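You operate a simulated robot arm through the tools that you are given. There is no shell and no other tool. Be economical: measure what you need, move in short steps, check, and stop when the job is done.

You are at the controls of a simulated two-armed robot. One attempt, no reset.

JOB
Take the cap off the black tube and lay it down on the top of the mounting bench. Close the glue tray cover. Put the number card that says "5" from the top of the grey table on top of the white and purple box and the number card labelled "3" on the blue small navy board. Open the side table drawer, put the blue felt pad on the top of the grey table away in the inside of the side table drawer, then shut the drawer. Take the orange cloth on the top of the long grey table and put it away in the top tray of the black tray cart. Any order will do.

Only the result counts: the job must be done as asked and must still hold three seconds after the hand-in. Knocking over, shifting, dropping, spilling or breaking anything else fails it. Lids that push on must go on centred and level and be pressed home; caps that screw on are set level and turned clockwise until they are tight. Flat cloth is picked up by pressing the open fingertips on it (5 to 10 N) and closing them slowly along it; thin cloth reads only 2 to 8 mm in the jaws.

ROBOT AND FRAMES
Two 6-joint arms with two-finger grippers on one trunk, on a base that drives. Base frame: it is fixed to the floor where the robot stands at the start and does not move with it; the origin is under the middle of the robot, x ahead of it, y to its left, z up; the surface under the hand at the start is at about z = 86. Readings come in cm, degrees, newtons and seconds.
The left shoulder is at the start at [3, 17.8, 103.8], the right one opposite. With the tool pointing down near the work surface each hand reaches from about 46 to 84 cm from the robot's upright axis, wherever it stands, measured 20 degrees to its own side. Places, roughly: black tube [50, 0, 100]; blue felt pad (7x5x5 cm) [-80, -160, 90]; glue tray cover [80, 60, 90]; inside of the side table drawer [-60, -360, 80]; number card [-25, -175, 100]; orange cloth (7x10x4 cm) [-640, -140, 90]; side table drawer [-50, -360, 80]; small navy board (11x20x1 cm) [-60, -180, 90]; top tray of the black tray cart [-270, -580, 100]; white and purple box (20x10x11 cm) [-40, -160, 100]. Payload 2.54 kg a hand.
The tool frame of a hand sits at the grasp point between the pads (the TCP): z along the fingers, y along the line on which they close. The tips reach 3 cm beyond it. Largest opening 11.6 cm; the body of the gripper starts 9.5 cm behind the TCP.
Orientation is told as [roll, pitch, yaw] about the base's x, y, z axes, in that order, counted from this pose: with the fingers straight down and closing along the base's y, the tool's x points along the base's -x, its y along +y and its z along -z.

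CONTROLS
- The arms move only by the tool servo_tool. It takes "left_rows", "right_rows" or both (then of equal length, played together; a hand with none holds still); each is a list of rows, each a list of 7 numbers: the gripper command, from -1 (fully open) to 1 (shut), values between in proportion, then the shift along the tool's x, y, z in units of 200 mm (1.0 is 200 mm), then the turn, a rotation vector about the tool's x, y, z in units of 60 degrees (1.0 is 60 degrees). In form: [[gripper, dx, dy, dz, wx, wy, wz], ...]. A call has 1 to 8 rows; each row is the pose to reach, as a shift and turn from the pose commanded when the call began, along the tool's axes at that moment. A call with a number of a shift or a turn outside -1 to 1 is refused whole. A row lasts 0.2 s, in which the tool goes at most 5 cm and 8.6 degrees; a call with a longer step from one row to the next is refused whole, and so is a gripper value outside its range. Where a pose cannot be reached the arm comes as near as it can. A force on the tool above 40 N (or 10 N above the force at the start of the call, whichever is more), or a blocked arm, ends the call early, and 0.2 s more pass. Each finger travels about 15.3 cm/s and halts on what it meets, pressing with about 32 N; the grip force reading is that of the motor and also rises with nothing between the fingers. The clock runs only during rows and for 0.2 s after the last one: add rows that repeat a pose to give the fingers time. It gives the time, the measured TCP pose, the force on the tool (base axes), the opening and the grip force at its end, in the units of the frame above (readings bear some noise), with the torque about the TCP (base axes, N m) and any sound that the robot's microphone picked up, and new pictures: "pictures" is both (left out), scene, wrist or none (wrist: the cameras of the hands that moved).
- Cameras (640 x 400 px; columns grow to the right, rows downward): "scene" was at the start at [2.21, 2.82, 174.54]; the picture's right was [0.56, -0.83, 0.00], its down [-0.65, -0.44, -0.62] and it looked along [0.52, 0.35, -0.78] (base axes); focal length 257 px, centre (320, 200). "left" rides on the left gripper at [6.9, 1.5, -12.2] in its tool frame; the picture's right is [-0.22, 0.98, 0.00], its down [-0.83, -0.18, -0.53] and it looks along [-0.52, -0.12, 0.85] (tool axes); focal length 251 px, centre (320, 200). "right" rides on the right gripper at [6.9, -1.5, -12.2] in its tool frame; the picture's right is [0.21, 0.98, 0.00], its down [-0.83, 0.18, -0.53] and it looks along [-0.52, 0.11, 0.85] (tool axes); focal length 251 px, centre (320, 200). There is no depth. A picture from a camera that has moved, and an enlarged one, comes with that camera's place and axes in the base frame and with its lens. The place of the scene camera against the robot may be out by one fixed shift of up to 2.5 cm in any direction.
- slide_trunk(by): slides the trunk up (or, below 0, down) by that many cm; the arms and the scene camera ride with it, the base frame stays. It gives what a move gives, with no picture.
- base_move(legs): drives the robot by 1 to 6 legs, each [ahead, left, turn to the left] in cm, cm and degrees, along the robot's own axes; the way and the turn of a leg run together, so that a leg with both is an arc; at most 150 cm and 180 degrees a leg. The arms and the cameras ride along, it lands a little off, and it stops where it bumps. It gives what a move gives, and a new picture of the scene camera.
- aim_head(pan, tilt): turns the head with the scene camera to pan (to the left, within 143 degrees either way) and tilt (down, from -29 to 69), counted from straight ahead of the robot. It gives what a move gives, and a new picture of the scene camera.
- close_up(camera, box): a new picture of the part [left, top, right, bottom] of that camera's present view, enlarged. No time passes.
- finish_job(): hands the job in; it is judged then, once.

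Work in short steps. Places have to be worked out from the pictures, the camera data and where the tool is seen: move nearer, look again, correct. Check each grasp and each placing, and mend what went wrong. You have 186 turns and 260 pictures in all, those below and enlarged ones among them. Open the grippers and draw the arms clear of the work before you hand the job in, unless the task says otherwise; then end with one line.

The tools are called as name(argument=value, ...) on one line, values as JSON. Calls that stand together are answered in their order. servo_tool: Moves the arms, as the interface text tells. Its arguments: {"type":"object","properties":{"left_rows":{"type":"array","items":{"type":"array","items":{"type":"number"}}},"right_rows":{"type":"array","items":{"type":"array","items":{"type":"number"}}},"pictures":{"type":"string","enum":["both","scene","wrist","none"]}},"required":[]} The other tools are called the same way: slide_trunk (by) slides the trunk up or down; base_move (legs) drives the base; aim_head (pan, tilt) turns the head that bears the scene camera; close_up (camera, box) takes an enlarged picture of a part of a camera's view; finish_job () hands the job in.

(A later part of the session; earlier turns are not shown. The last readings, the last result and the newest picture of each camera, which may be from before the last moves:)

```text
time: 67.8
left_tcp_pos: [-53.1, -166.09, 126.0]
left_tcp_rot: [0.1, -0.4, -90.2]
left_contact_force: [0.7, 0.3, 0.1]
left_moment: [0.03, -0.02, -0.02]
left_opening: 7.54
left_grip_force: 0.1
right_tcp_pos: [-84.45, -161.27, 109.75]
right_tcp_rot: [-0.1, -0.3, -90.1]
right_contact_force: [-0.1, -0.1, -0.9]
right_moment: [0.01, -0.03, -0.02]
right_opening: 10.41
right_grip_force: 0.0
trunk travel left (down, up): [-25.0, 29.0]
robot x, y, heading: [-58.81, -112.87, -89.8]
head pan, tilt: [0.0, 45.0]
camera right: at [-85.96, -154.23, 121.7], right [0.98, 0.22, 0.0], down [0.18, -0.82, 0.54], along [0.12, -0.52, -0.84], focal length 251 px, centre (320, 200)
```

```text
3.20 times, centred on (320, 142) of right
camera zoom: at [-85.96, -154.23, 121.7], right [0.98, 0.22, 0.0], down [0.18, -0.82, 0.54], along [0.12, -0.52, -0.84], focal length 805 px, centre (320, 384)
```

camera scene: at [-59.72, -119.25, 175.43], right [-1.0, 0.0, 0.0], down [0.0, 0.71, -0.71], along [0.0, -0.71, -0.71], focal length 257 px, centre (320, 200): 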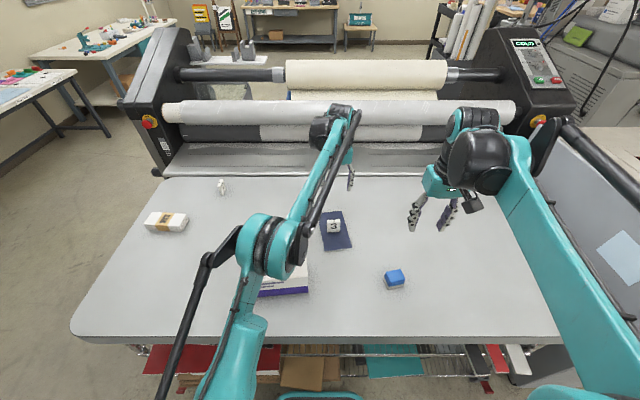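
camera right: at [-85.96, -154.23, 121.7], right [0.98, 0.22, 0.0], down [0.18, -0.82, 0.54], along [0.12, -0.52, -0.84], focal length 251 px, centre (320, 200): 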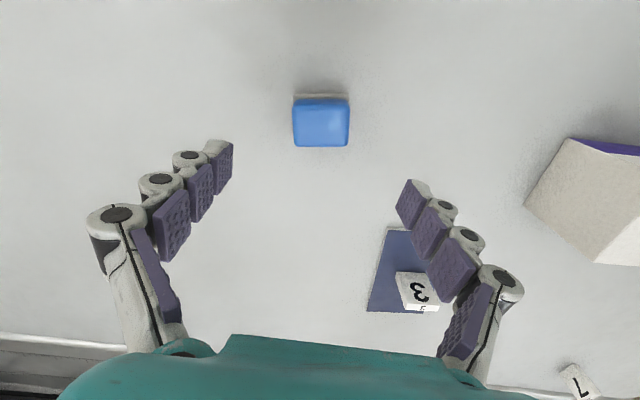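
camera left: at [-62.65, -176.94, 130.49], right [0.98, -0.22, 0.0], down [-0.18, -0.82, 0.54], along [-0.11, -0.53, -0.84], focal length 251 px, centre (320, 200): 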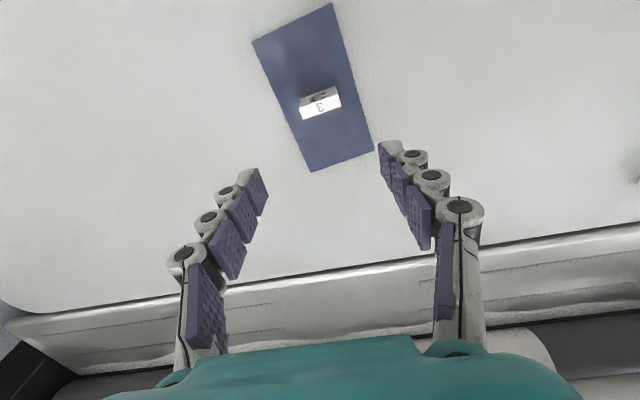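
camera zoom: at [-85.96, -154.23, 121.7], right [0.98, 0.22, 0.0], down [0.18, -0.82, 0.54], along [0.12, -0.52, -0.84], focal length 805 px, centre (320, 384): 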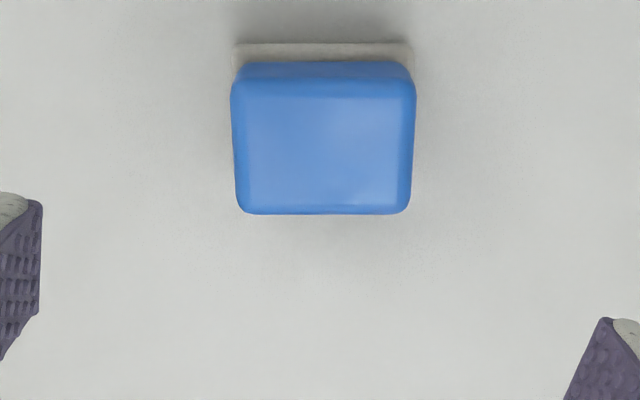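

The pad is centred and turned about 12°. I'll turn the hand with it, descend and close.

servo_tool(right_rows=[[-0.8, 0.015, 0.0125, 0.2, 0, 0, -0.1], [-0.8, 0.015, 0.0125, 0.4, 0, 0, -0.2], [-0.8, 0.015, 0.0125, 0.55, 0, 0, -0.2], [-0.8, 0.015, 0.0125, 0.61, 0, 0, -0.2], [-0.4, 0.015, 0.0125, 0.61, 0, 0, -0.2], [0, 0.015, 0.0125, 0.61, 0, 0, -0.2], [0.4, 0.015, 0.0125, 0.61, 0, 0, -0.2], [0.4, 0.015, 0.0125, 0.61, 0, 0, -0.2]], pictures="wrist")

```text
time: 69.6
left_tcp_pos: [-52.98, -165.89, 126.0]
left_tcp_rot: [0.0, -0.5, -90.1]
left_contact_force: [0.2, 0.4, 0.8]
left_moment: [0.02, 0.0, 0.02]
left_opening: 7.56
left_grip_force: 0.1
right_tcp_pos: [-84.29, -160.89, 97.44]
right_tcp_rot: [0.0, -0.2, -78.1]
right_contact_force: [1.3, 0.2, 1.3]
right_moment: [0.01, -0.03, 0.03]
right_opening: 5.69
right_grip_force: 32.3
trunk travel left (down, up): [-25.0, 29.0]
robot x, y, heading: [-58.96, -112.41, -90.2]
head pan, tilt: [0.0, 45.0]
camera right: at [-87.1, -154.36, 109.56], right [0.91, 0.41, 0.0], down [0.35, -0.77, 0.54], along [0.22, -0.49, -0.84], focal length 251 px, centre (320, 200)
```

right: 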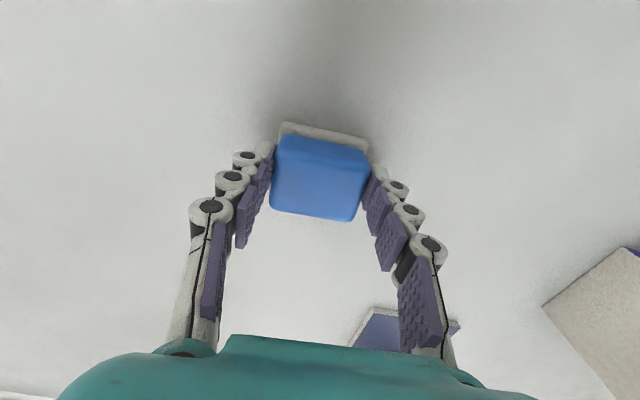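

The grip is slightly skewed to the pad's sides. I'll reopen a bit, turn back and grip squarely.

servo_tool(right_rows=[[0, 0, 0, 0, 0, 0, 0], [-0.4, 0, 0, 0, 0, 0, 0], [-0.4, 0, 0, 0, 0, 0, 0.12], [-0.4, 0, 0, 0, 0, 0, 0.2], [0, 0, 0, 0, 0, 0, 0.2], [0.4, 0, 0, 0, 0, 0, 0.2], [0.5, 0, 0, 0, 0, 0, 0.2]], pictures="wrist")

```text
time: 71.2
left_tcp_pos: [-52.96, -165.99, 126.17]
left_tcp_rot: [0.1, -0.5, -90.1]
left_contact_force: [-0.5, 0.1, -0.2]
left_moment: [0.01, 0.01, -0.01]
left_opening: 7.53
left_grip_force: 0.1
right_tcp_pos: [-84.17, -161.01, 97.66]
right_tcp_rot: [0.0, -0.3, -90.1]
right_contact_force: [-0.7, -0.9, 5.7]
right_moment: [-0.08, 0.03, 0.08]
right_opening: 5.86
right_grip_force: 32.2
trunk travel left (down, up): [-25.0, 29.0]
robot x, y, heading: [-58.68, -112.75, -89.7]
head pan, tilt: [0.0, 45.0]
camera right: at [-85.65, -153.91, 109.61], right [0.98, 0.21, 0.0], down [0.18, -0.82, 0.54], along [0.11, -0.53, -0.84], focal length 251 px, centre (320, 200)
```

right: 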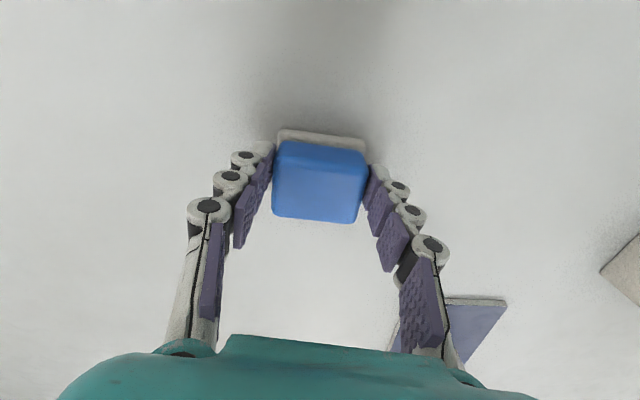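

The pad is held. I'll lift it high, then survey the route around the laminator.

servo_tool(right_rows=[[0.5, 0, 0, -0.2, 0, 0, 0], [0.5, 0, 0, -0.4, 0, 0, 0], [0.5, 0, 0, -0.6, 0, 0, 0], [0.5, 0, 0, -0.8, 0, 0, 0], [0.5, 0.1, 0, -1, 0, 0, 0], [0.5, 0.3, 0, -1, 0, 0, 0], [0.5, 0.5, 0, -1, 0, 0, 0]], pictures="wrist")

aim_head(pan=0, tilt=15)

aim_head(pan=45, tilt=25)

```text
time: 72.8
left_tcp_pos: [-52.96, -165.82, 126.18]
left_tcp_rot: [0.1, -0.5, -90.0]
left_contact_force: [0.0, 0.7, 0.6]
left_moment: [-0.04, 0.03, -0.01]
left_opening: 7.54
left_grip_force: 0.0
right_tcp_pos: [-84.34, -150.73, 117.43]
right_tcp_rot: [0.0, -0.4, -90.0]
right_contact_force: [-0.6, -0.1, -1.5]
right_moment: [-0.03, 0.01, 0.04]
right_opening: 5.81
right_grip_force: 31.5
trunk travel left (down, up): [-25.0, 29.0]
robot x, y, heading: [-58.51, -112.79, -90.0]
head pan, tilt: [0.0, 45.0]
camera right: at [-85.69, -143.64, 129.67], right [0.98, 0.21, 0.0], down [0.18, -0.82, 0.54], along [0.11, -0.53, -0.84], focal length 251 px, centre (320, 200)
```

right: 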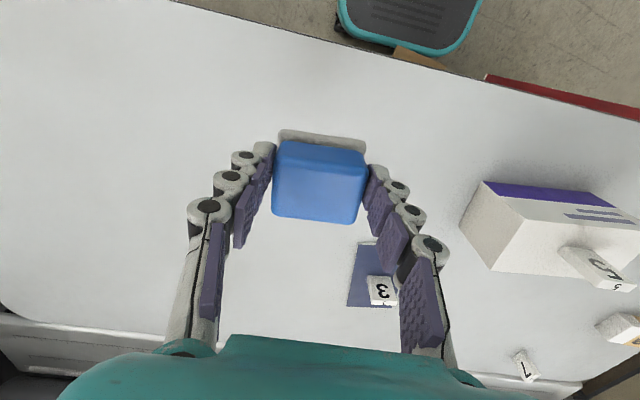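

```text
time: 73.7
left_tcp_pos: [-52.99, -165.94, 126.15]
left_tcp_rot: [0.1, -0.5, -90.1]
left_contact_force: [-0.1, -0.1, -0.2]
left_moment: [-0.02, 0.02, -0.01]
left_opening: 7.53
left_grip_force: 0.1
right_tcp_pos: [-84.31, -150.95, 117.55]
right_tcp_rot: [0.0, -0.3, -89.9]
right_contact_force: [0.6, 0.3, -0.9]
right_moment: [-0.02, 0.0, 0.01]
right_opening: 5.84
right_grip_force: 32.4
trunk travel left (down, up): [-25.0, 29.0]
robot x, y, heading: [-58.72, -112.53, -89.8]
head pan, tilt: [0.0, 15.0]
camera scene: at [-59.73, -120.48, 180.1], right [-1.0, 0.0, 0.0], down [0.0, 0.26, -0.97], along [0.0, -0.97, -0.26], focal length 257 px, centre (320, 200)
```

scene: 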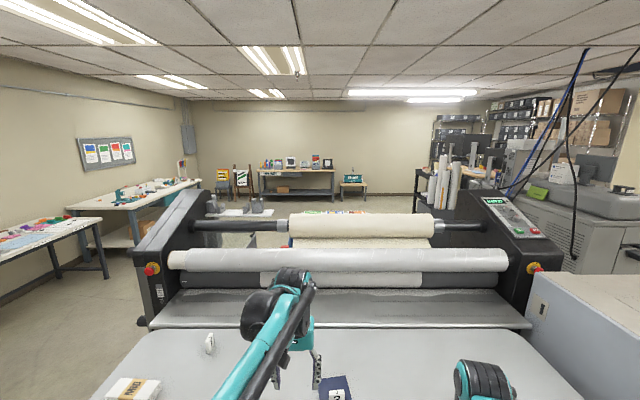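

```text
time: 74.9
left_tcp_pos: [-53.05, -165.96, 126.04]
left_tcp_rot: [0.1, -0.5, -90.1]
left_contact_force: [0.5, 0.4, -0.2]
left_moment: [-0.02, -0.01, 0.0]
left_opening: 7.54
left_grip_force: 0.0
right_tcp_pos: [-84.38, -151.08, 117.49]
right_tcp_rot: [0.0, -0.1, -90.1]
right_contact_force: [-0.6, 0.1, -1.0]
right_moment: [0.01, 0.01, -0.01]
right_opening: 5.79
right_grip_force: 31.6
trunk travel left (down, up): [-25.0, 29.0]
robot x, y, heading: [-58.72, -113.0, -89.9]
head pan, tilt: [45.0, 25.0]
camera scene: at [-53.23, -117.69, 178.49], right [-0.71, -0.71, 0.0], down [-0.3, 0.3, -0.91], along [0.64, -0.64, -0.42], focal length 257 px, centre (320, 200)
```

scene: 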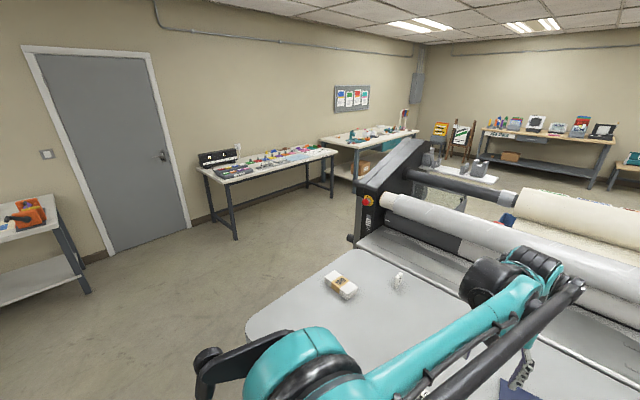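

There is a wide corridor on the left (+x) side. I'll back off, go left 150 and then ahead past the laminator.

base_move(legs=[[-30, 0, 0], [0, 150, 0], [140, 0, 0]])

aim_head(pan=-40, tilt=25)

```text
time: 90.6
left_tcp_pos: [92.11, -278.54, 126.08]
left_tcp_rot: [0.1, -0.4, -91.8]
left_contact_force: [-0.9, 0.4, 0.1]
left_moment: [-0.03, 0.04, 0.01]
left_opening: 7.52
left_grip_force: 0.0
right_tcp_pos: [61.31, -262.57, 117.58]
right_tcp_rot: [-0.1, -0.2, -91.7]
right_contact_force: [-0.4, -0.7, -0.5]
right_moment: [0.04, 0.0, -0.04]
right_opening: 5.69
right_grip_force: 32.1
trunk travel left (down, up): [-25.0, 29.0]
robot x, y, heading: [88.21, -225.4, -91.8]
head pan, tilt: [45.0, 25.0]
camera scene: at [93.46, -230.37, 178.49], right [-0.73, -0.69, 0.0], down [-0.29, 0.31, -0.91], along [0.62, -0.66, -0.42], focal length 257 px, centre (320, 200)
```

scene: 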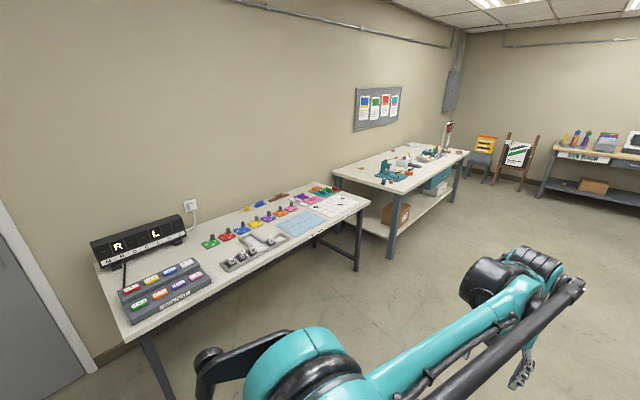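

```text
time: 92.2
left_tcp_pos: [92.13, -278.57, 126.05]
left_tcp_rot: [0.2, -0.4, -91.7]
left_contact_force: [-0.7, 0.3, -0.8]
left_moment: [0.0, -0.01, 0.0]
left_opening: 7.53
left_grip_force: 0.1
right_tcp_pos: [61.36, -262.58, 117.58]
right_tcp_rot: [0.0, -0.2, -91.6]
right_contact_force: [1.0, 0.1, -0.4]
right_moment: [0.03, 0.04, 0.03]
right_opening: 5.67
right_grip_force: 31.6
trunk travel left (down, up): [-25.0, 29.0]
robot x, y, heading: [88.11, -225.09, -91.6]
head pan, tilt: [-40.0, 25.0]
camera scene: at [81.02, -230.52, 178.49], right [-0.75, 0.66, 0.0], down [0.28, 0.32, -0.91], along [-0.6, -0.68, -0.42], focal length 257 px, centre (320, 200)
```

scene: 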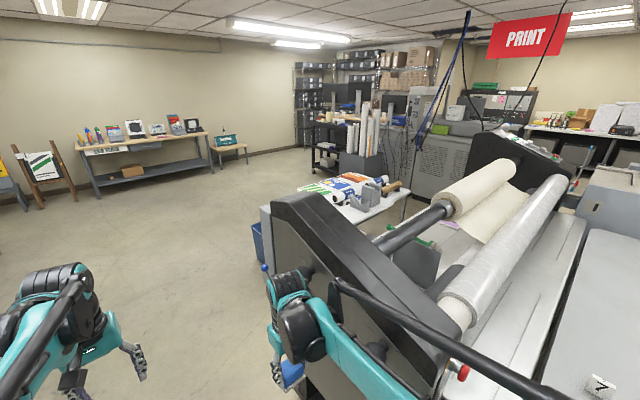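

The side table is behind the laminator and carries printed sheets. I'll drive further ahead to see its front.

base_move(legs=[[150, 0, 0], [40, 0, 0]])

aim_head(pan=-80, tilt=30)

```text
time: 101.7
left_tcp_pos: [86.04, -467.96, 126.05]
left_tcp_rot: [0.0, -0.4, -92.1]
left_contact_force: [0.9, 0.3, -0.1]
left_moment: [0.02, 0.0, 0.04]
left_opening: 7.54
left_grip_force: 0.1
right_tcp_pos: [55.28, -451.93, 117.41]
right_tcp_rot: [0.0, -0.2, -92.0]
right_contact_force: [-0.1, 0.3, 0.2]
right_moment: [0.03, 0.02, -0.01]
right_opening: 5.66
right_grip_force: 31.6
trunk travel left (down, up): [-25.0, 29.0]
robot x, y, heading: [82.21, -414.43, -92.0]
head pan, tilt: [-40.0, 25.0]
camera scene: at [75.12, -419.89, 178.48], right [-0.74, 0.67, 0.0], down [0.28, 0.31, -0.91], along [-0.61, -0.67, -0.42], focal length 257 px, centre (320, 200)
```

scene: 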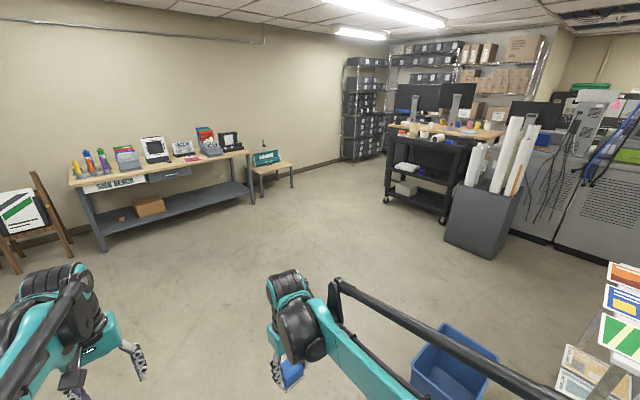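

```text
time: 102.7
left_tcp_pos: [86.05, -467.9, 126.02]
left_tcp_rot: [0.1, -0.4, -92.2]
left_contact_force: [-0.4, -0.2, -1.0]
left_moment: [0.0, -0.01, 0.01]
left_opening: 7.55
left_grip_force: 0.0
right_tcp_pos: [55.29, -451.82, 117.49]
right_tcp_rot: [0.0, -0.2, -91.9]
right_contact_force: [0.6, 0.6, -0.8]
right_moment: [0.02, -0.03, -0.02]
right_opening: 5.67
right_grip_force: 31.7
trunk travel left (down, up): [-25.0, 29.0]
robot x, y, heading: [82.3, -414.69, -92.0]
head pan, tilt: [-80.0, 30.0]
camera scene: at [72.33, -414.24, 177.69], right [-0.14, 0.99, 0.0], down [0.49, 0.07, -0.87], along [-0.86, -0.12, -0.5], focal length 257 px, centre (320, 200)
```

scene: 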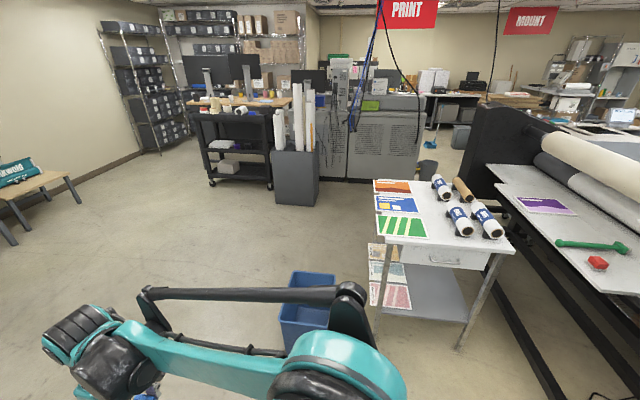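

The side table's drawer faces +x, toward us. I'll enlarge it to see the handle.

close_up(camera="scene", box=[360, 170, 530, 350])

close_up(camera="scene", box=[180, 70, 310, 200])

```text
2.22 times, centred on (445, 260) of scene
camera zoom: at [72.33, -414.24, 177.69], right [-0.14, 0.99, 0.0], down [0.49, 0.07, -0.87], along [-0.86, -0.12, -0.5], focal length 571 px, centre (42, 67)
```

zoom: 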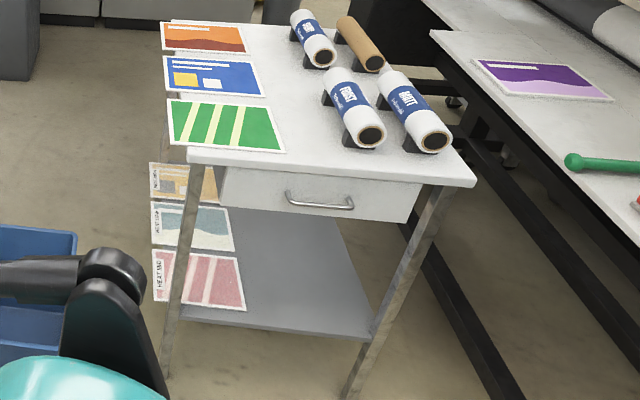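

```text
3.08 times, centred on (245, 135) of scene
camera zoom: at [72.33, -414.24, 177.69], right [-0.14, 0.99, 0.0], down [0.49, 0.07, -0.87], along [-0.86, -0.12, -0.5], focal length 790 px, centre (551, 400)
```

zoom: 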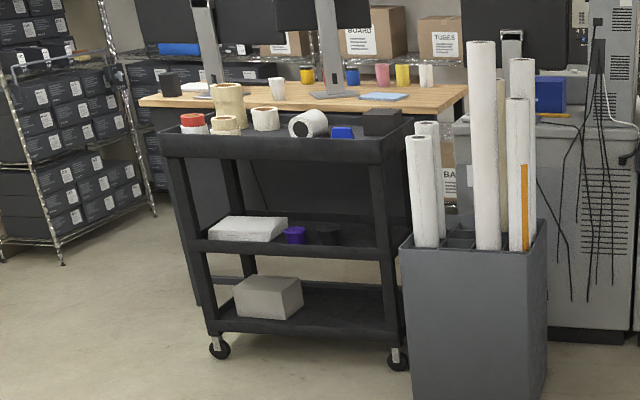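

The handle is a horizontal bar on a drawer facing +x. Before positioning, I'll check how far the laminator extends next to it.

aim_head(pan=-120, tilt=40)

```text
time: 103.8
left_tcp_pos: [85.92, -467.92, 126.01]
left_tcp_rot: [0.0, -0.4, -92.0]
left_contact_force: [0.3, -0.6, -0.4]
left_moment: [-0.01, 0.04, -0.03]
left_opening: 7.52
left_grip_force: 0.1
right_tcp_pos: [55.28, -451.81, 117.59]
right_tcp_rot: [0.0, -0.2, -92.0]
right_contact_force: [0.4, 0.1, -1.5]
right_moment: [0.02, -0.01, 0.01]
right_opening: 5.68
right_grip_force: 32.3
trunk travel left (down, up): [-25.0, 29.0]
robot x, y, heading: [82.27, -414.55, -91.8]
head pan, tilt: [-120.0, 40.0]
camera scene: at [74.06, -408.45, 176.16], right [0.53, 0.85, 0.0], down [0.55, -0.34, -0.77], along [-0.65, 0.41, -0.64], focal length 257 px, centre (320, 200)
```

scene: 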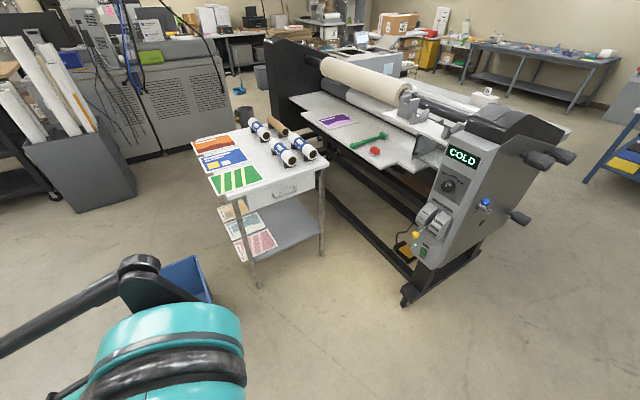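

The laminator's rear foot is near (25, -304) and the handle is near (-44, -360, 78). I'll turn to face -x and line up at about y=-360, x=45.

base_move(legs=[[0, 0, -88], [0, -54, 0], [35, 0, 0]])

aim_head(pan=0, tilt=45)

```text
time: 112.5
left_tcp_pos: [-6.61, -367.34, 126.06]
left_tcp_rot: [0.1, -0.3, -179.4]
left_contact_force: [0.4, 0.6, 0.0]
left_moment: [-0.01, 0.0, 0.01]
left_opening: 7.51
left_grip_force: 0.0
right_tcp_pos: [8.06, -335.94, 117.5]
right_tcp_rot: [0.1, -0.3, -179.4]
right_contact_force: [0.6, -0.4, -0.6]
right_moment: [0.0, -0.02, 0.01]
right_opening: 5.68
right_grip_force: 31.8
trunk travel left (down, up): [-25.0, 29.0]
robot x, y, heading: [46.44, -361.1, -179.4]
head pan, tilt: [-120.0, 40.0]
camera scene: at [52.64, -355.01, 176.16], right [0.87, -0.49, 0.0], down [-0.31, -0.56, -0.77], along [0.37, 0.67, -0.64], focal length 257 px, centre (320, 200)
```

scene: 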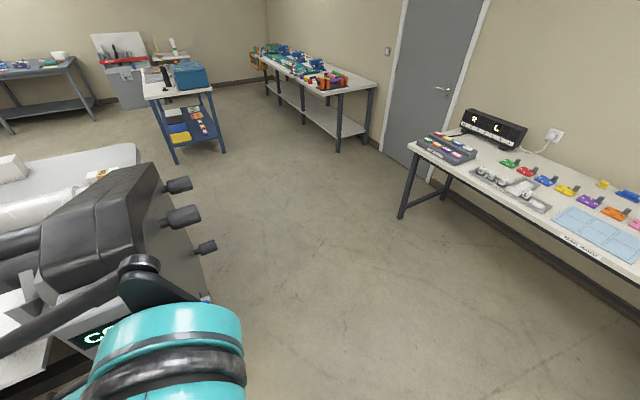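

```text
time: 114.5
left_tcp_pos: [-6.42, -367.34, 126.11]
left_tcp_rot: [0.2, -0.4, -179.5]
left_contact_force: [-0.9, -0.8, 1.3]
left_moment: [-0.04, -0.02, -0.01]
left_opening: 7.53
left_grip_force: 0.0
right_tcp_pos: [8.17, -335.86, 117.57]
right_tcp_rot: [-0.1, -0.2, -179.3]
right_contact_force: [0.1, 0.7, -0.4]
right_moment: [0.0, -0.02, 0.03]
right_opening: 5.7
right_grip_force: 31.6
trunk travel left (down, up): [-25.0, 29.0]
robot x, y, heading: [46.44, -361.08, -179.1]
head pan, tilt: [0.0, 45.0]
camera scene: at [40.44, -362.53, 175.43], right [-0.01, 1.0, 0.0], down [0.71, 0.01, -0.71], along [-0.71, -0.01, -0.71], focal length 257 px, centre (320, 200)
```

scene: 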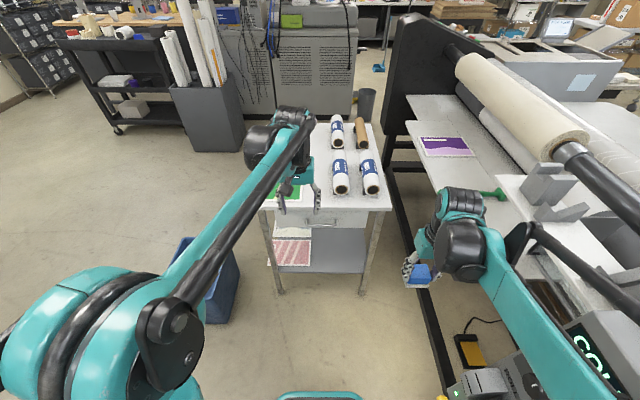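

The right arm is close to the laminator, so I'll shift 12 cm left and then enlarge the handle.

base_move(legs=[[0, 12, -0.7], [10, 0, 0]])

close_up(camera="scene", box=[250, 110, 430, 300])

close_up(camera="left", box=[0, 0, 640, 400])

```text
time: 116.5
left_tcp_pos: [-16.39, -378.61, 126.08]
left_tcp_rot: [0.1, -0.4, 180.0]
left_contact_force: [0.0, -0.2, 0.0]
left_moment: [-0.01, -0.04, 0.02]
left_opening: 7.58
left_grip_force: 0.1
right_tcp_pos: [-1.48, -347.38, 117.45]
right_tcp_rot: [0.1, -0.3, -180.0]
right_contact_force: [0.0, 0.0, -1.0]
right_moment: [-0.02, -0.04, -0.03]
right_opening: 5.68
right_grip_force: 31.7
trunk travel left (down, up): [-25.0, 29.0]
robot x, y, heading: [36.96, -373.32, -179.8]
head pan, tilt: [0.0, 45.0]
camera scene: at [30.4, -374.45, 175.42], right [0.0, 1.0, 0.0], down [0.71, 0.0, -0.71], along [-0.71, 0.0, -0.71], focal length 257 px, centre (320, 200)
```

scene: 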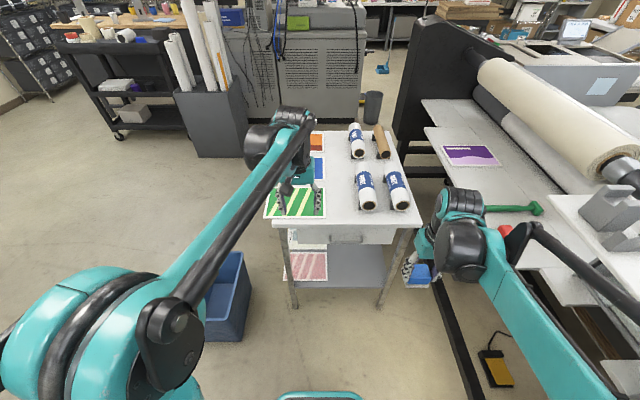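

```text
2.11 times, centred on (340, 205) of scene
camera zoom: at [30.4, -374.45, 175.42], right [0.0, 1.0, 0.0], down [0.71, 0.0, -0.71], along [-0.71, 0.0, -0.71], focal length 541 px, centre (278, 190)
```

zoom: 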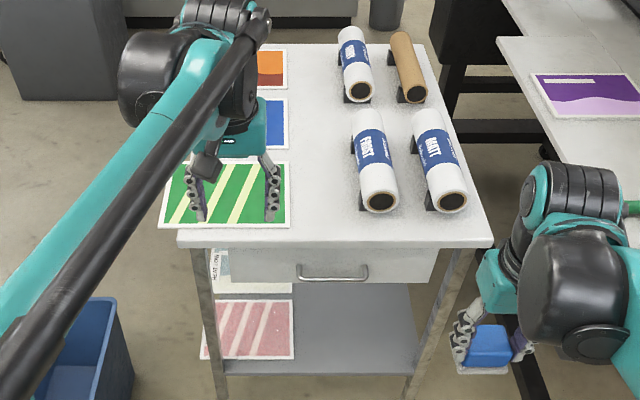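

```text
1.00 times, centred on (320, 200) of left (not enlarged: the box is as wide or as high as the picture)
camera zoom: at [-9.58, -380.18, 138.13], right [-0.22, -0.98, 0.0], down [-0.82, 0.18, 0.54], along [-0.53, 0.11, -0.84], focal length 251 px, centre (320, 200)
```

zoom: 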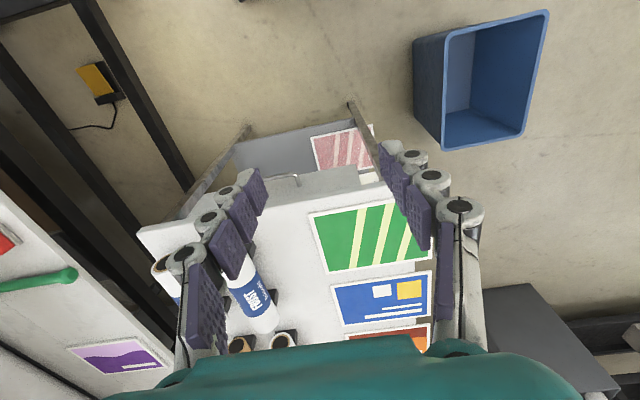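

I'll enlarge the left wrist view of the handle for a better position.

close_up(camera="left", box=[220, 130, 400, 240])

```text
3.56 times, centred on (310, 185) of left
camera zoom: at [-9.58, -380.18, 138.13], right [-0.22, -0.98, 0.0], down [-0.82, 0.18, 0.54], along [-0.53, 0.11, -0.84], focal length 894 px, centre (356, 253)
```

zoom: 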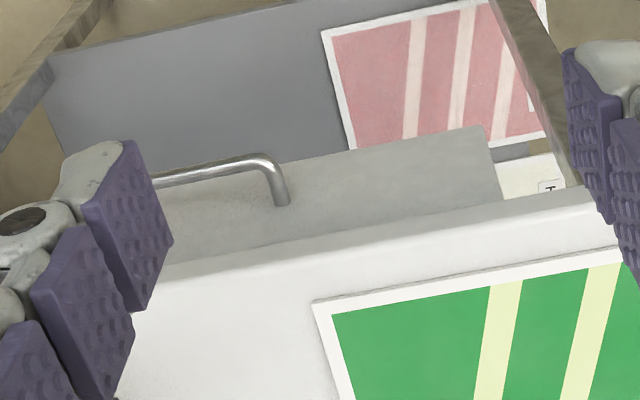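

The estimates put the handle around (-39, -362) with z of 80–90. I'll turn the left gripper to point forward with vertical closing, first half of a 120° turn, to grip the bar and see it better.

servo_tool(left_rows=[[-0.3, 0, 0, 0, -0.08, -0.08, 0.08], [-0.3, 0, 0, 0, -0.16, -0.16, 0.16], [-0.3, 0, 0, 0, -0.24, -0.24, 0.24], [-0.3, 0, 0, 0, -0.32, -0.32, 0.32], [-0.3, 0, 0, 0, -0.4, -0.4, 0.4], [-0.3, 0, 0, 0, -0.48, -0.48, 0.48], [-0.3, 0, 0, 0, -0.56, -0.56, 0.56], [-0.3, 0, 0, 0, -0.577, -0.577, 0.577]], pictures="both")

```text
time: 118.3
left_tcp_pos: [-16.35, -378.61, 126.14]
left_tcp_rot: [45.3, -19.7, 134.8]
left_contact_force: [0.1, 0.3, -0.3]
left_moment: [0.01, 0.05, -0.06]
left_opening: 7.52
left_grip_force: 0.1
right_tcp_pos: [-1.45, -347.39, 117.66]
right_tcp_rot: [-0.1, -0.3, -180.0]
right_contact_force: [0.8, -0.9, -1.0]
right_moment: [-0.01, 0.0, -0.03]
right_opening: 5.66
right_grip_force: 32.1
trunk travel left (down, up): [-25.0, 29.0]
robot x, y, heading: [36.8, -373.13, -180.2]
head pan, tilt: [0.0, 45.0]
camera scene: at [30.51, -374.47, 175.43], right [0.0, 1.0, 0.0], down [0.71, 0.0, -0.71], along [-0.71, 0.0, -0.71], focal length 257 px, centre (320, 200)
camera left: at [-4.22, -380.24, 132.78], right [-0.46, -0.51, 0.73], down [-0.13, 0.85, 0.51], along [-0.88, 0.14, -0.46], focal length 251 px, centre (320, 200)
```

scene: 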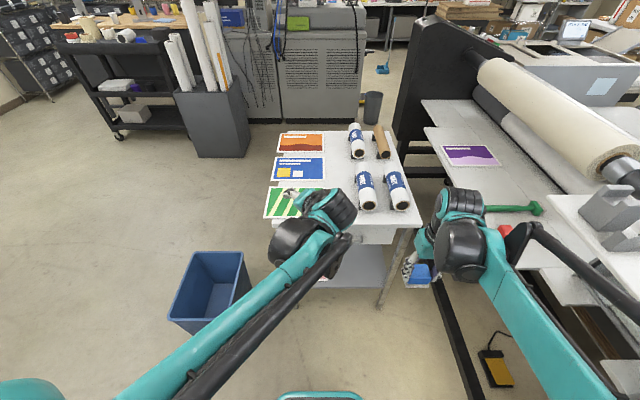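
left: 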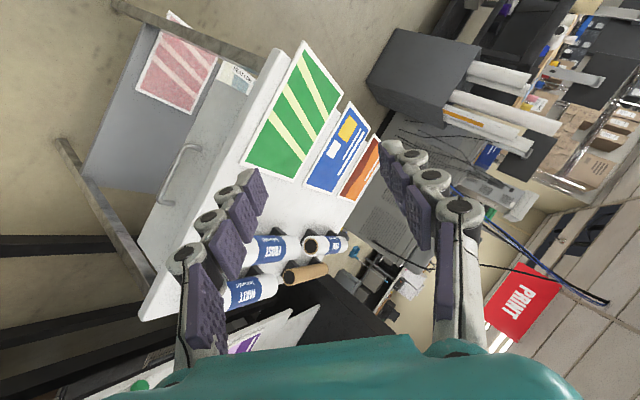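

The turn works. I'll do the second half.

servo_tool(left_rows=[[-0.3, 0, 0, 0, -0.08, -0.08, 0.08], [-0.3, 0, 0, 0, -0.16, -0.16, 0.16], [-0.3, 0, 0, 0, -0.24, -0.24, 0.24], [-0.3, 0, 0, 0, -0.32, -0.32, 0.32], [-0.3, 0, 0, 0, -0.4, -0.4, 0.4], [-0.3, 0, 0, 0, -0.48, -0.48, 0.48], [-0.3, 0, 0, 0, -0.56, -0.56, 0.56], [-0.3, 0, 0, 0, -0.577, -0.577, 0.577]], pictures="both")

```text
time: 120.1
left_tcp_pos: [-16.33, -378.56, 126.17]
left_tcp_rot: [90.4, 0.1, 89.9]
left_contact_force: [-0.4, -0.4, 1.0]
left_moment: [-0.01, 0.02, 0.01]
left_opening: 7.53
left_grip_force: 0.1
right_tcp_pos: [-1.44, -347.48, 117.43]
right_tcp_rot: [0.0, -0.3, 180.1]
right_contact_force: [0.7, 0.3, -0.3]
right_moment: [-0.04, 0.04, -0.02]
right_opening: 5.7
right_grip_force: 32.3
trunk travel left (down, up): [-25.0, 29.0]
robot x, y, heading: [36.79, -373.11, -180.0]
head pan, tilt: [0.0, 45.0]
camera scene: at [30.55, -374.47, 175.43], right [0.0, 1.0, 0.0], down [0.71, 0.0, -0.71], along [-0.71, 0.0, -0.71], focal length 257 px, centre (320, 200)
camera left: at [-4.25, -385.59, 127.46], right [0.01, 0.22, 0.98], down [0.53, 0.82, -0.19], along [-0.85, 0.52, -0.11], focal length 251 px, centre (320, 200)
```

scene: 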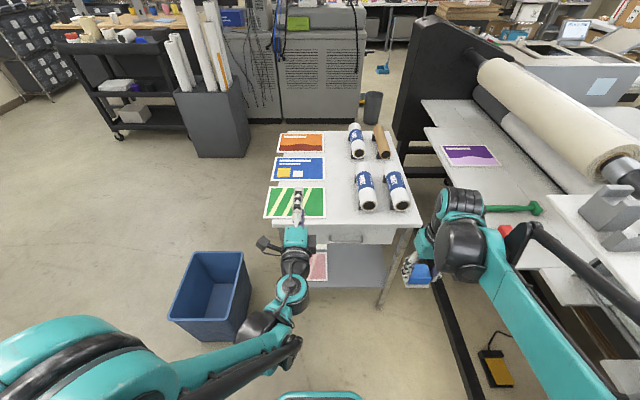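
left: 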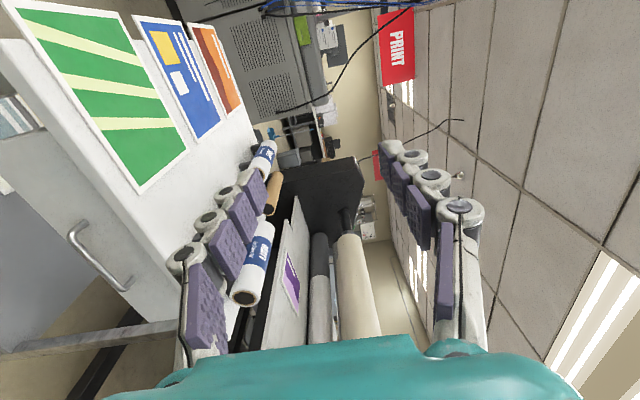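

The gripper points at -x with vertical closing. The handle appears to be at about (-38, -361, 80). I'll move the right hand aside and lower the left hand in front of the handle.

servo_tool(left_rows=[[-0.3, 0, -0.2, 0, 0, 0, 0], [-0.3, 0, -0.4, 0, 0, 0, 0], [-0.3, -0.1, -0.6, 0, 0, 0, 0], [-0.3, -0.25, -0.78, 0, 0, 0, 0], [-0.3, -0.4, -0.95, 0, 0, 0, 0], [-0.3, -0.6, -1.0, 0, 0, 0, 0], [-0.3, -0.85, -1.0, 0, 0, 0, 0]], right_rows=[[0.5, 0.05, -0.05, -0.1, 0, 0, 0], [0.5, 0.1, -0.1, -0.2, 0, 0, 0], [0.5, 0.15, -0.15, -0.3, 0, 0, 0], [0.5, 0.2, -0.2, -0.4, 0, 0, 0], [0.5, 0.2, -0.25, -0.5, 0, 0, 0], [0.5, 0.2, -0.3, -0.5, 0, 0, 0], [0.5, 0.2, -0.3, -0.5, 0, 0, 0]], pictures="both")

```text
time: 121.7
left_tcp_pos: [-20.38, -357.21, 111.13]
left_tcp_rot: [90.4, 0.1, 90.0]
left_contact_force: [0.3, 1.4, -0.1]
left_moment: [-0.01, -0.01, 0.05]
left_opening: 7.54
left_grip_force: 0.1
left hand out of reach, approached as far as the arm can: row 2, 3, 4, 5, 6, 7
right_tcp_pos: [2.7, -341.15, 127.52]
right_tcp_rot: [0.1, -0.3, -180.0]
right_contact_force: [-0.1, 0.2, -0.9]
right_moment: [-0.01, -0.03, -0.01]
right_opening: 5.67
right_grip_force: 32.0
trunk travel left (down, up): [-25.0, 29.0]
robot x, y, heading: [36.66, -372.95, -179.8]
head pan, tilt: [0.0, 45.0]
camera scene: at [30.56, -374.28, 175.43], right [0.0, 1.0, 0.0], down [0.71, 0.0, -0.71], along [-0.71, 0.0, -0.71], focal length 257 px, centre (320, 200)
camera right: at [9.69, -339.59, 139.6], right [0.21, -0.98, 0.0], down [-0.82, -0.18, 0.54], along [-0.53, -0.12, -0.84], focal length 251 px, centre (320, 200)
camera left: at [-8.09, -364.11, 112.46], right [0.01, 0.22, 0.98], down [0.53, 0.83, -0.19], along [-0.85, 0.52, -0.11], focal length 251 px, centre (320, 200)
```

scene: 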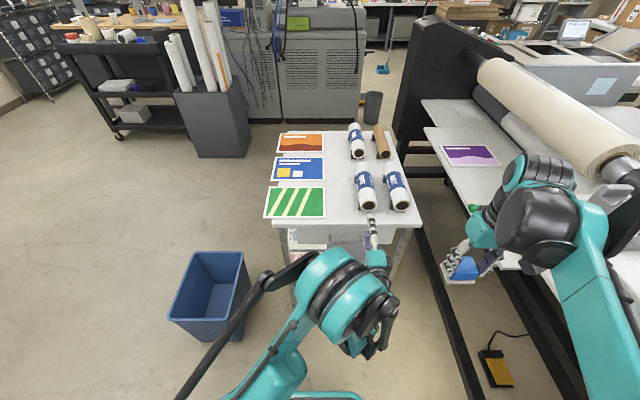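
right: 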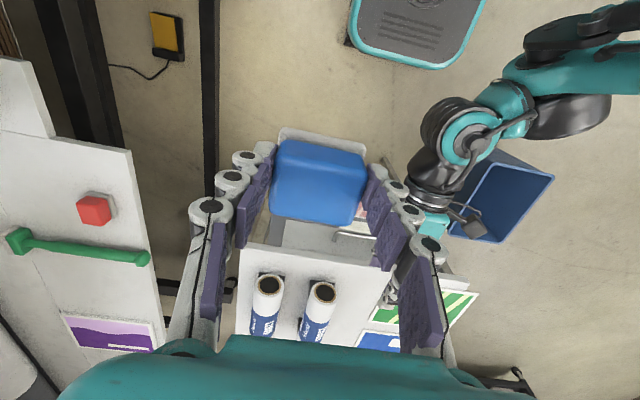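
left: 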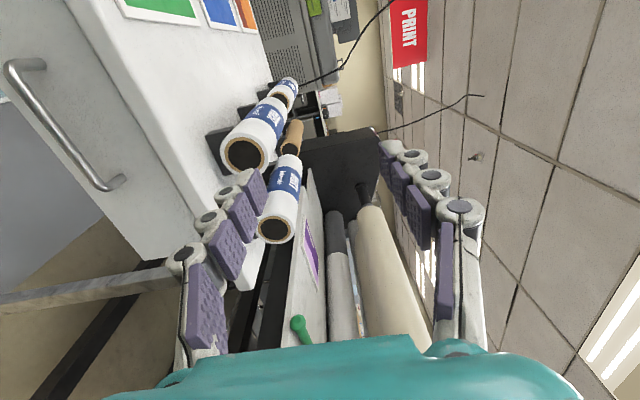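

The arm is folded too tightly here. I'll back the robot 15 cm so the left hand can reach out and down.

base_move(legs=[[-15, 0, 0]])

servo_tool(left_rows=[[-0.3, 0.05, -0.15, 0.1, 0, 0, 0], [-0.3, 0.1, -0.3, 0.2, 0, 0, 0], [-0.3, 0.15, -0.45, 0.3, 0, 0, 0], [-0.3, 0.2, -0.6, 0.4, 0, 0, 0], [-0.3, 0.2, -0.75, 0.5, 0, 0, 0], [-0.3, 0.2, -0.9, 0.55, 0, 0, 0], [-0.3, 0.2, -1.0, 0.6, 0, 0, 0]], pictures="both")

```text
time: 123.1
left_tcp_pos: [-5.26, -357.33, 111.28]
left_tcp_rot: [90.4, 0.1, 90.2]
left_contact_force: [1.3, -0.9, -0.2]
left_moment: [0.01, -0.02, 0.02]
left_opening: 7.54
left_grip_force: 0.1
right_tcp_pos: [17.75, -341.36, 127.48]
right_tcp_rot: [0.0, -0.4, -179.9]
right_contact_force: [1.0, 0.0, -0.4]
right_moment: [-0.03, 0.08, 0.03]
right_opening: 5.69
right_grip_force: 32.1
trunk travel left (down, up): [-25.0, 29.0]
robot x, y, heading: [51.49, -372.98, -179.9]
head pan, tilt: [0.0, 45.0]
camera scene: at [45.77, -374.44, 175.43], right [0.0, 1.0, 0.0], down [0.71, 0.0, -0.71], along [-0.71, 0.0, -0.71], focal length 257 px, centre (320, 200)
```

scene: 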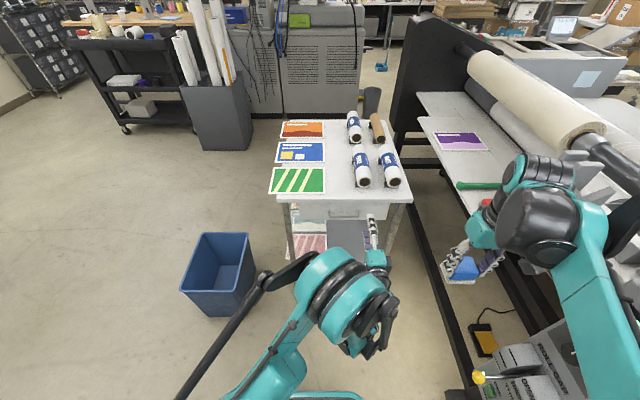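

```text
time: 124.7
left_tcp_pos: [-18.56, -360.51, 92.48]
left_tcp_rot: [90.3, 0.0, 90.1]
left_contact_force: [-0.2, 0.8, -0.7]
left_moment: [-0.05, 0.0, -0.02]
left_opening: 7.53
left_grip_force: 0.1
left hand out of reach, approached as far as the arm can: row 1, 2, 3, 4, 5, 6, 7
right_tcp_pos: [17.65, -341.47, 127.61]
right_tcp_rot: [0.1, -0.3, -179.9]
right_contact_force: [0.1, 0.4, -0.8]
right_moment: [0.0, -0.01, 0.0]
right_opening: 5.7
right_grip_force: 31.4
trunk travel left (down, up): [-25.0, 29.0]
robot x, y, heading: [52.26, -373.12, -180.1]
head pan, tilt: [0.0, 45.0]
camera scene: at [45.6, -374.46, 175.43], right [0.0, 1.0, 0.0], down [0.71, 0.0, -0.71], along [-0.71, 0.0, -0.71], focal length 257 px, centre (320, 200)
camera left: at [-6.32, -367.3, 93.81], right [0.0, 0.22, 0.98], down [0.53, 0.83, -0.18], along [-0.85, 0.52, -0.11], focal length 251 px, centre (320, 200)
```

scene: 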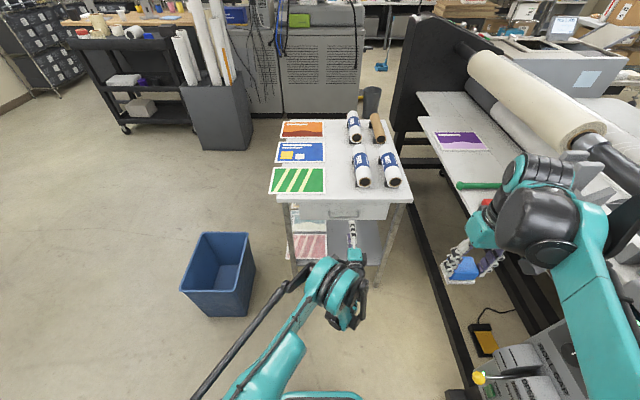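
left: 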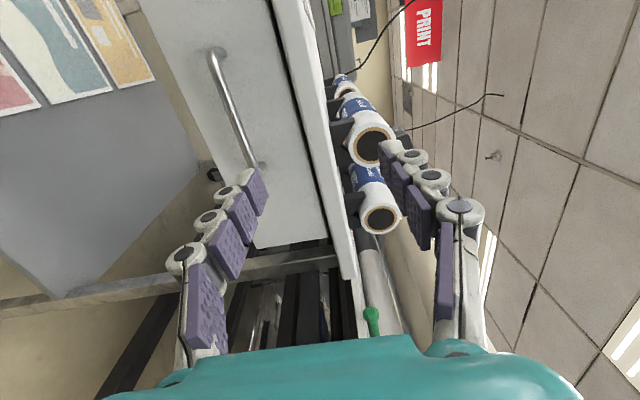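

Three views agree on the handle at about (-36.2, -362.8, 83). I'll move the hand just in front of it with a narrower opening.

servo_tool(left_rows=[[0.1, 0.03, -0.1, 0.1, 0, 0, 0], [0.1, 0.06, -0.2, 0.2, 0, 0, 0], [0.1, 0.09, -0.3, 0.3, 0, 0, 0], [0.1, 0.115, -0.4, 0.4, 0, 0, 0], [0.1, 0.115, -0.475, 0.5, 0, 0, 0]], pictures="wrist")

```text
time: 125.9
left_tcp_pos: [-24.92, -364.45, 93.26]
left_tcp_rot: [90.1, 0.0, 90.1]
left_contact_force: [0.3, 0.4, 0.7]
left_moment: [0.01, -0.01, 0.0]
left_opening: 5.21
left_grip_force: 0.2
left hand out of reach, approached as far as the arm can: row 1, 2, 3, 4, 5
right_tcp_pos: [17.59, -341.47, 127.58]
right_tcp_rot: [0.1, -0.2, -179.9]
right_contact_force: [-0.1, -0.1, -0.9]
right_moment: [-0.01, -0.04, -0.01]
right_opening: 5.68
right_grip_force: 32.6
trunk travel left (down, up): [-25.0, 29.0]
robot x, y, heading: [51.61, -373.1, -180.0]
head pan, tilt: [0.0, 45.0]
camera left: at [-12.74, -371.33, 94.73], right [0.0, 0.22, 0.98], down [0.53, 0.83, -0.18], along [-0.85, 0.52, -0.11], focal length 251 px, centre (320, 200)
```

left: 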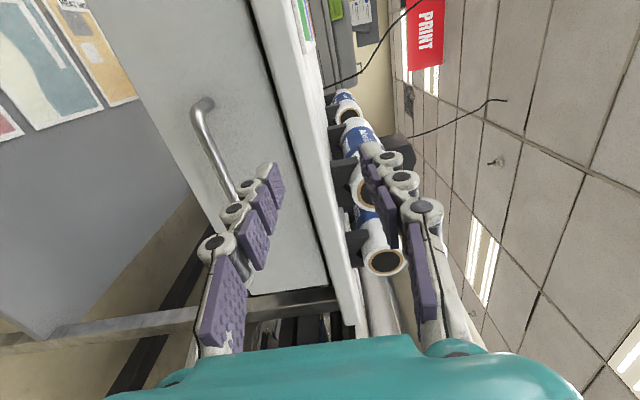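

The hand can't get lower than z=93 with this arm pose, so I'll slide the trunk down 11 cm.

slide_trunk(by=-11)

close_up(camera="left", box=[0, 0, 640, 400])

close_up(camera="scene", box=[0, 0, 640, 400])

```text
time: 127.3
left_tcp_pos: [-24.83, -364.4, 82.36]
left_tcp_rot: [90.2, 0.1, 90.1]
left_contact_force: [-0.5, 0.2, -0.5]
left_moment: [0.02, 0.0, -0.03]
left_opening: 5.22
left_grip_force: 0.0
right_tcp_pos: [17.69, -341.37, 116.58]
right_tcp_rot: [0.0, -0.2, -179.8]
right_contact_force: [-0.3, -0.7, -0.4]
right_moment: [0.02, -0.03, 0.03]
right_opening: 5.69
right_grip_force: 32.0
trunk travel left (down, up): [-14.0, 40.0]
robot x, y, heading: [51.7, -372.98, -179.9]
head pan, tilt: [0.0, 45.0]
```

```text
1.00 times, centred on (320, 200) of left (not enlarged: the box is as wide or as high as the picture)
camera zoom: at [-12.66, -371.28, 83.79], right [0.0, 0.22, 0.98], down [0.53, 0.83, -0.18], along [-0.85, 0.52, -0.11], focal length 251 px, centre (320, 200)
```

zoom: 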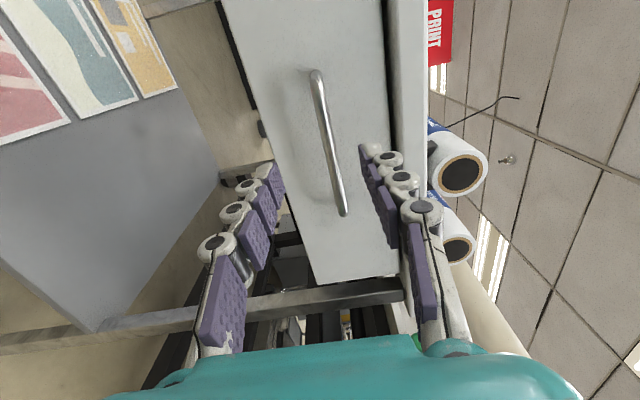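

```text
1.00 times, centred on (320, 200) of scene (not enlarged: the box is as wide or as high as the picture)
camera zoom: at [45.6, -374.46, 164.44], right [0.0, 1.0, 0.0], down [0.71, 0.0, -0.71], along [-0.71, 0.0, -0.71], focal length 257 px, centre (320, 200)
```

zoom: 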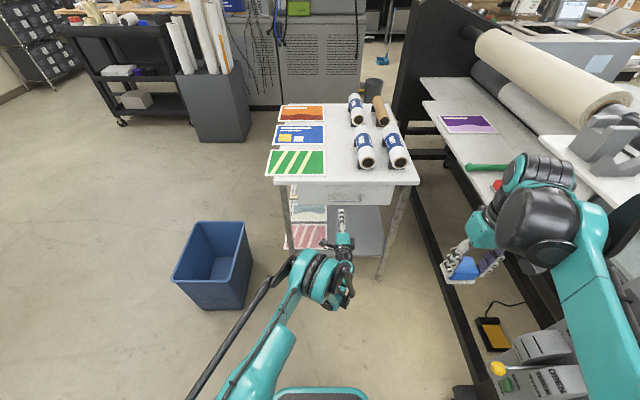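

The handle lies at z≈83, between the fingers. I'll advance 9.8 cm and then close on it.

servo_tool(left_rows=[[0.1, -0.03, 0.02, 0.15, 0, 0, 0], [0.1, -0.05, 0.03, 0.3, 0, 0, 0], [0.1, -0.06, 0.03, 0.4, 0, 0, 0], [0.1, -0.06, 0.03, 0.45, 0, 0, 0], [0.1, -0.06, 0.03, 0.49, 0, 0, 0]], pictures="wrist")

```text
time: 128.5
left_tcp_pos: [-32.5, -363.85, 85.62]
left_tcp_rot: [90.1, 0.0, 89.9]
left_contact_force: [21.5, 2.0, -14.0]
left_moment: [-0.04, -0.98, 0.32]
left_opening: 6.69
left_grip_force: 10.8
left hand out of reach, approached as far as the arm can: row 1, 2, 3, 4, 5
right_tcp_pos: [17.69, -341.4, 116.61]
right_tcp_rot: [0.0, -0.2, -179.9]
right_contact_force: [0.0, -0.5, -0.9]
right_moment: [-0.01, -0.05, -0.03]
right_opening: 5.69
right_grip_force: 31.9
trunk travel left (down, up): [-14.0, 40.0]
robot x, y, heading: [52.06, -373.11, -179.6]
head pan, tilt: [0.0, 45.0]
camera left: at [-20.29, -370.74, 87.14], right [0.0, 0.21, 0.98], down [0.53, 0.83, -0.18], along [-0.84, 0.52, -0.11], focal length 251 px, centre (320, 200)
```

left: 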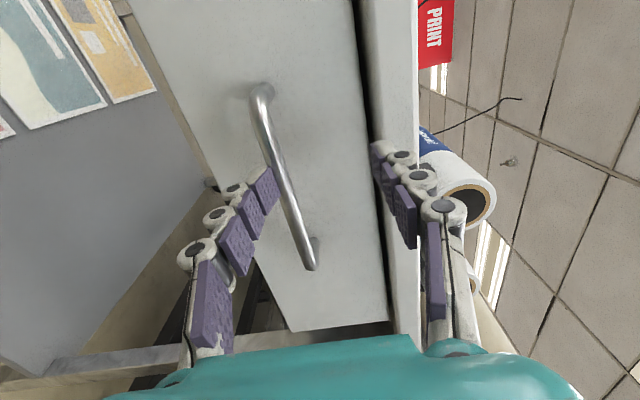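

The arm limit pushed the hand up and the lower finger touches the bar. I'll back off, lower the trunk 5 cm more and retry.

servo_tool(left_rows=[[0.1, 0, 0, -0.1, 0, 0, 0], [0.1, 0, 0, -0.25, 0, 0, 0]], pictures="none")

slide_trunk(by=-6)

```text
time: 129.1
left_tcp_pos: [-27.42, -363.99, 85.81]
left_tcp_rot: [90.2, 0.2, 90.0]
left_contact_force: [1.1, 1.1, 0.5]
left_moment: [-0.05, -0.02, 0.01]
left_opening: 5.22
left_grip_force: 0.0
right_tcp_pos: [17.66, -341.4, 116.5]
right_tcp_rot: [-0.1, -0.3, -180.0]
right_contact_force: [-0.3, 0.4, -1.3]
right_moment: [0.01, -0.01, 0.04]
right_opening: 5.69
right_grip_force: 31.4
trunk travel left (down, up): [-14.0, 40.0]
robot x, y, heading: [51.54, -373.1, -179.8]
head pan, tilt: [0.0, 45.0]
```

```text
time: 130.1
left_tcp_pos: [-27.56, -363.96, 79.88]
left_tcp_rot: [90.2, 0.0, 90.1]
left_contact_force: [0.1, 0.8, 0.5]
left_moment: [0.02, 0.0, -0.02]
left_opening: 5.22
left_grip_force: 0.1
right_tcp_pos: [17.74, -341.43, 110.62]
right_tcp_rot: [0.0, -0.2, -180.0]
right_contact_force: [-0.1, -0.5, -0.2]
right_moment: [0.04, 0.01, -0.02]
right_opening: 5.68
right_grip_force: 31.7
trunk travel left (down, up): [-8.0, 46.0]
robot x, y, heading: [51.75, -372.97, -179.8]
head pan, tilt: [0.0, 45.0]
```

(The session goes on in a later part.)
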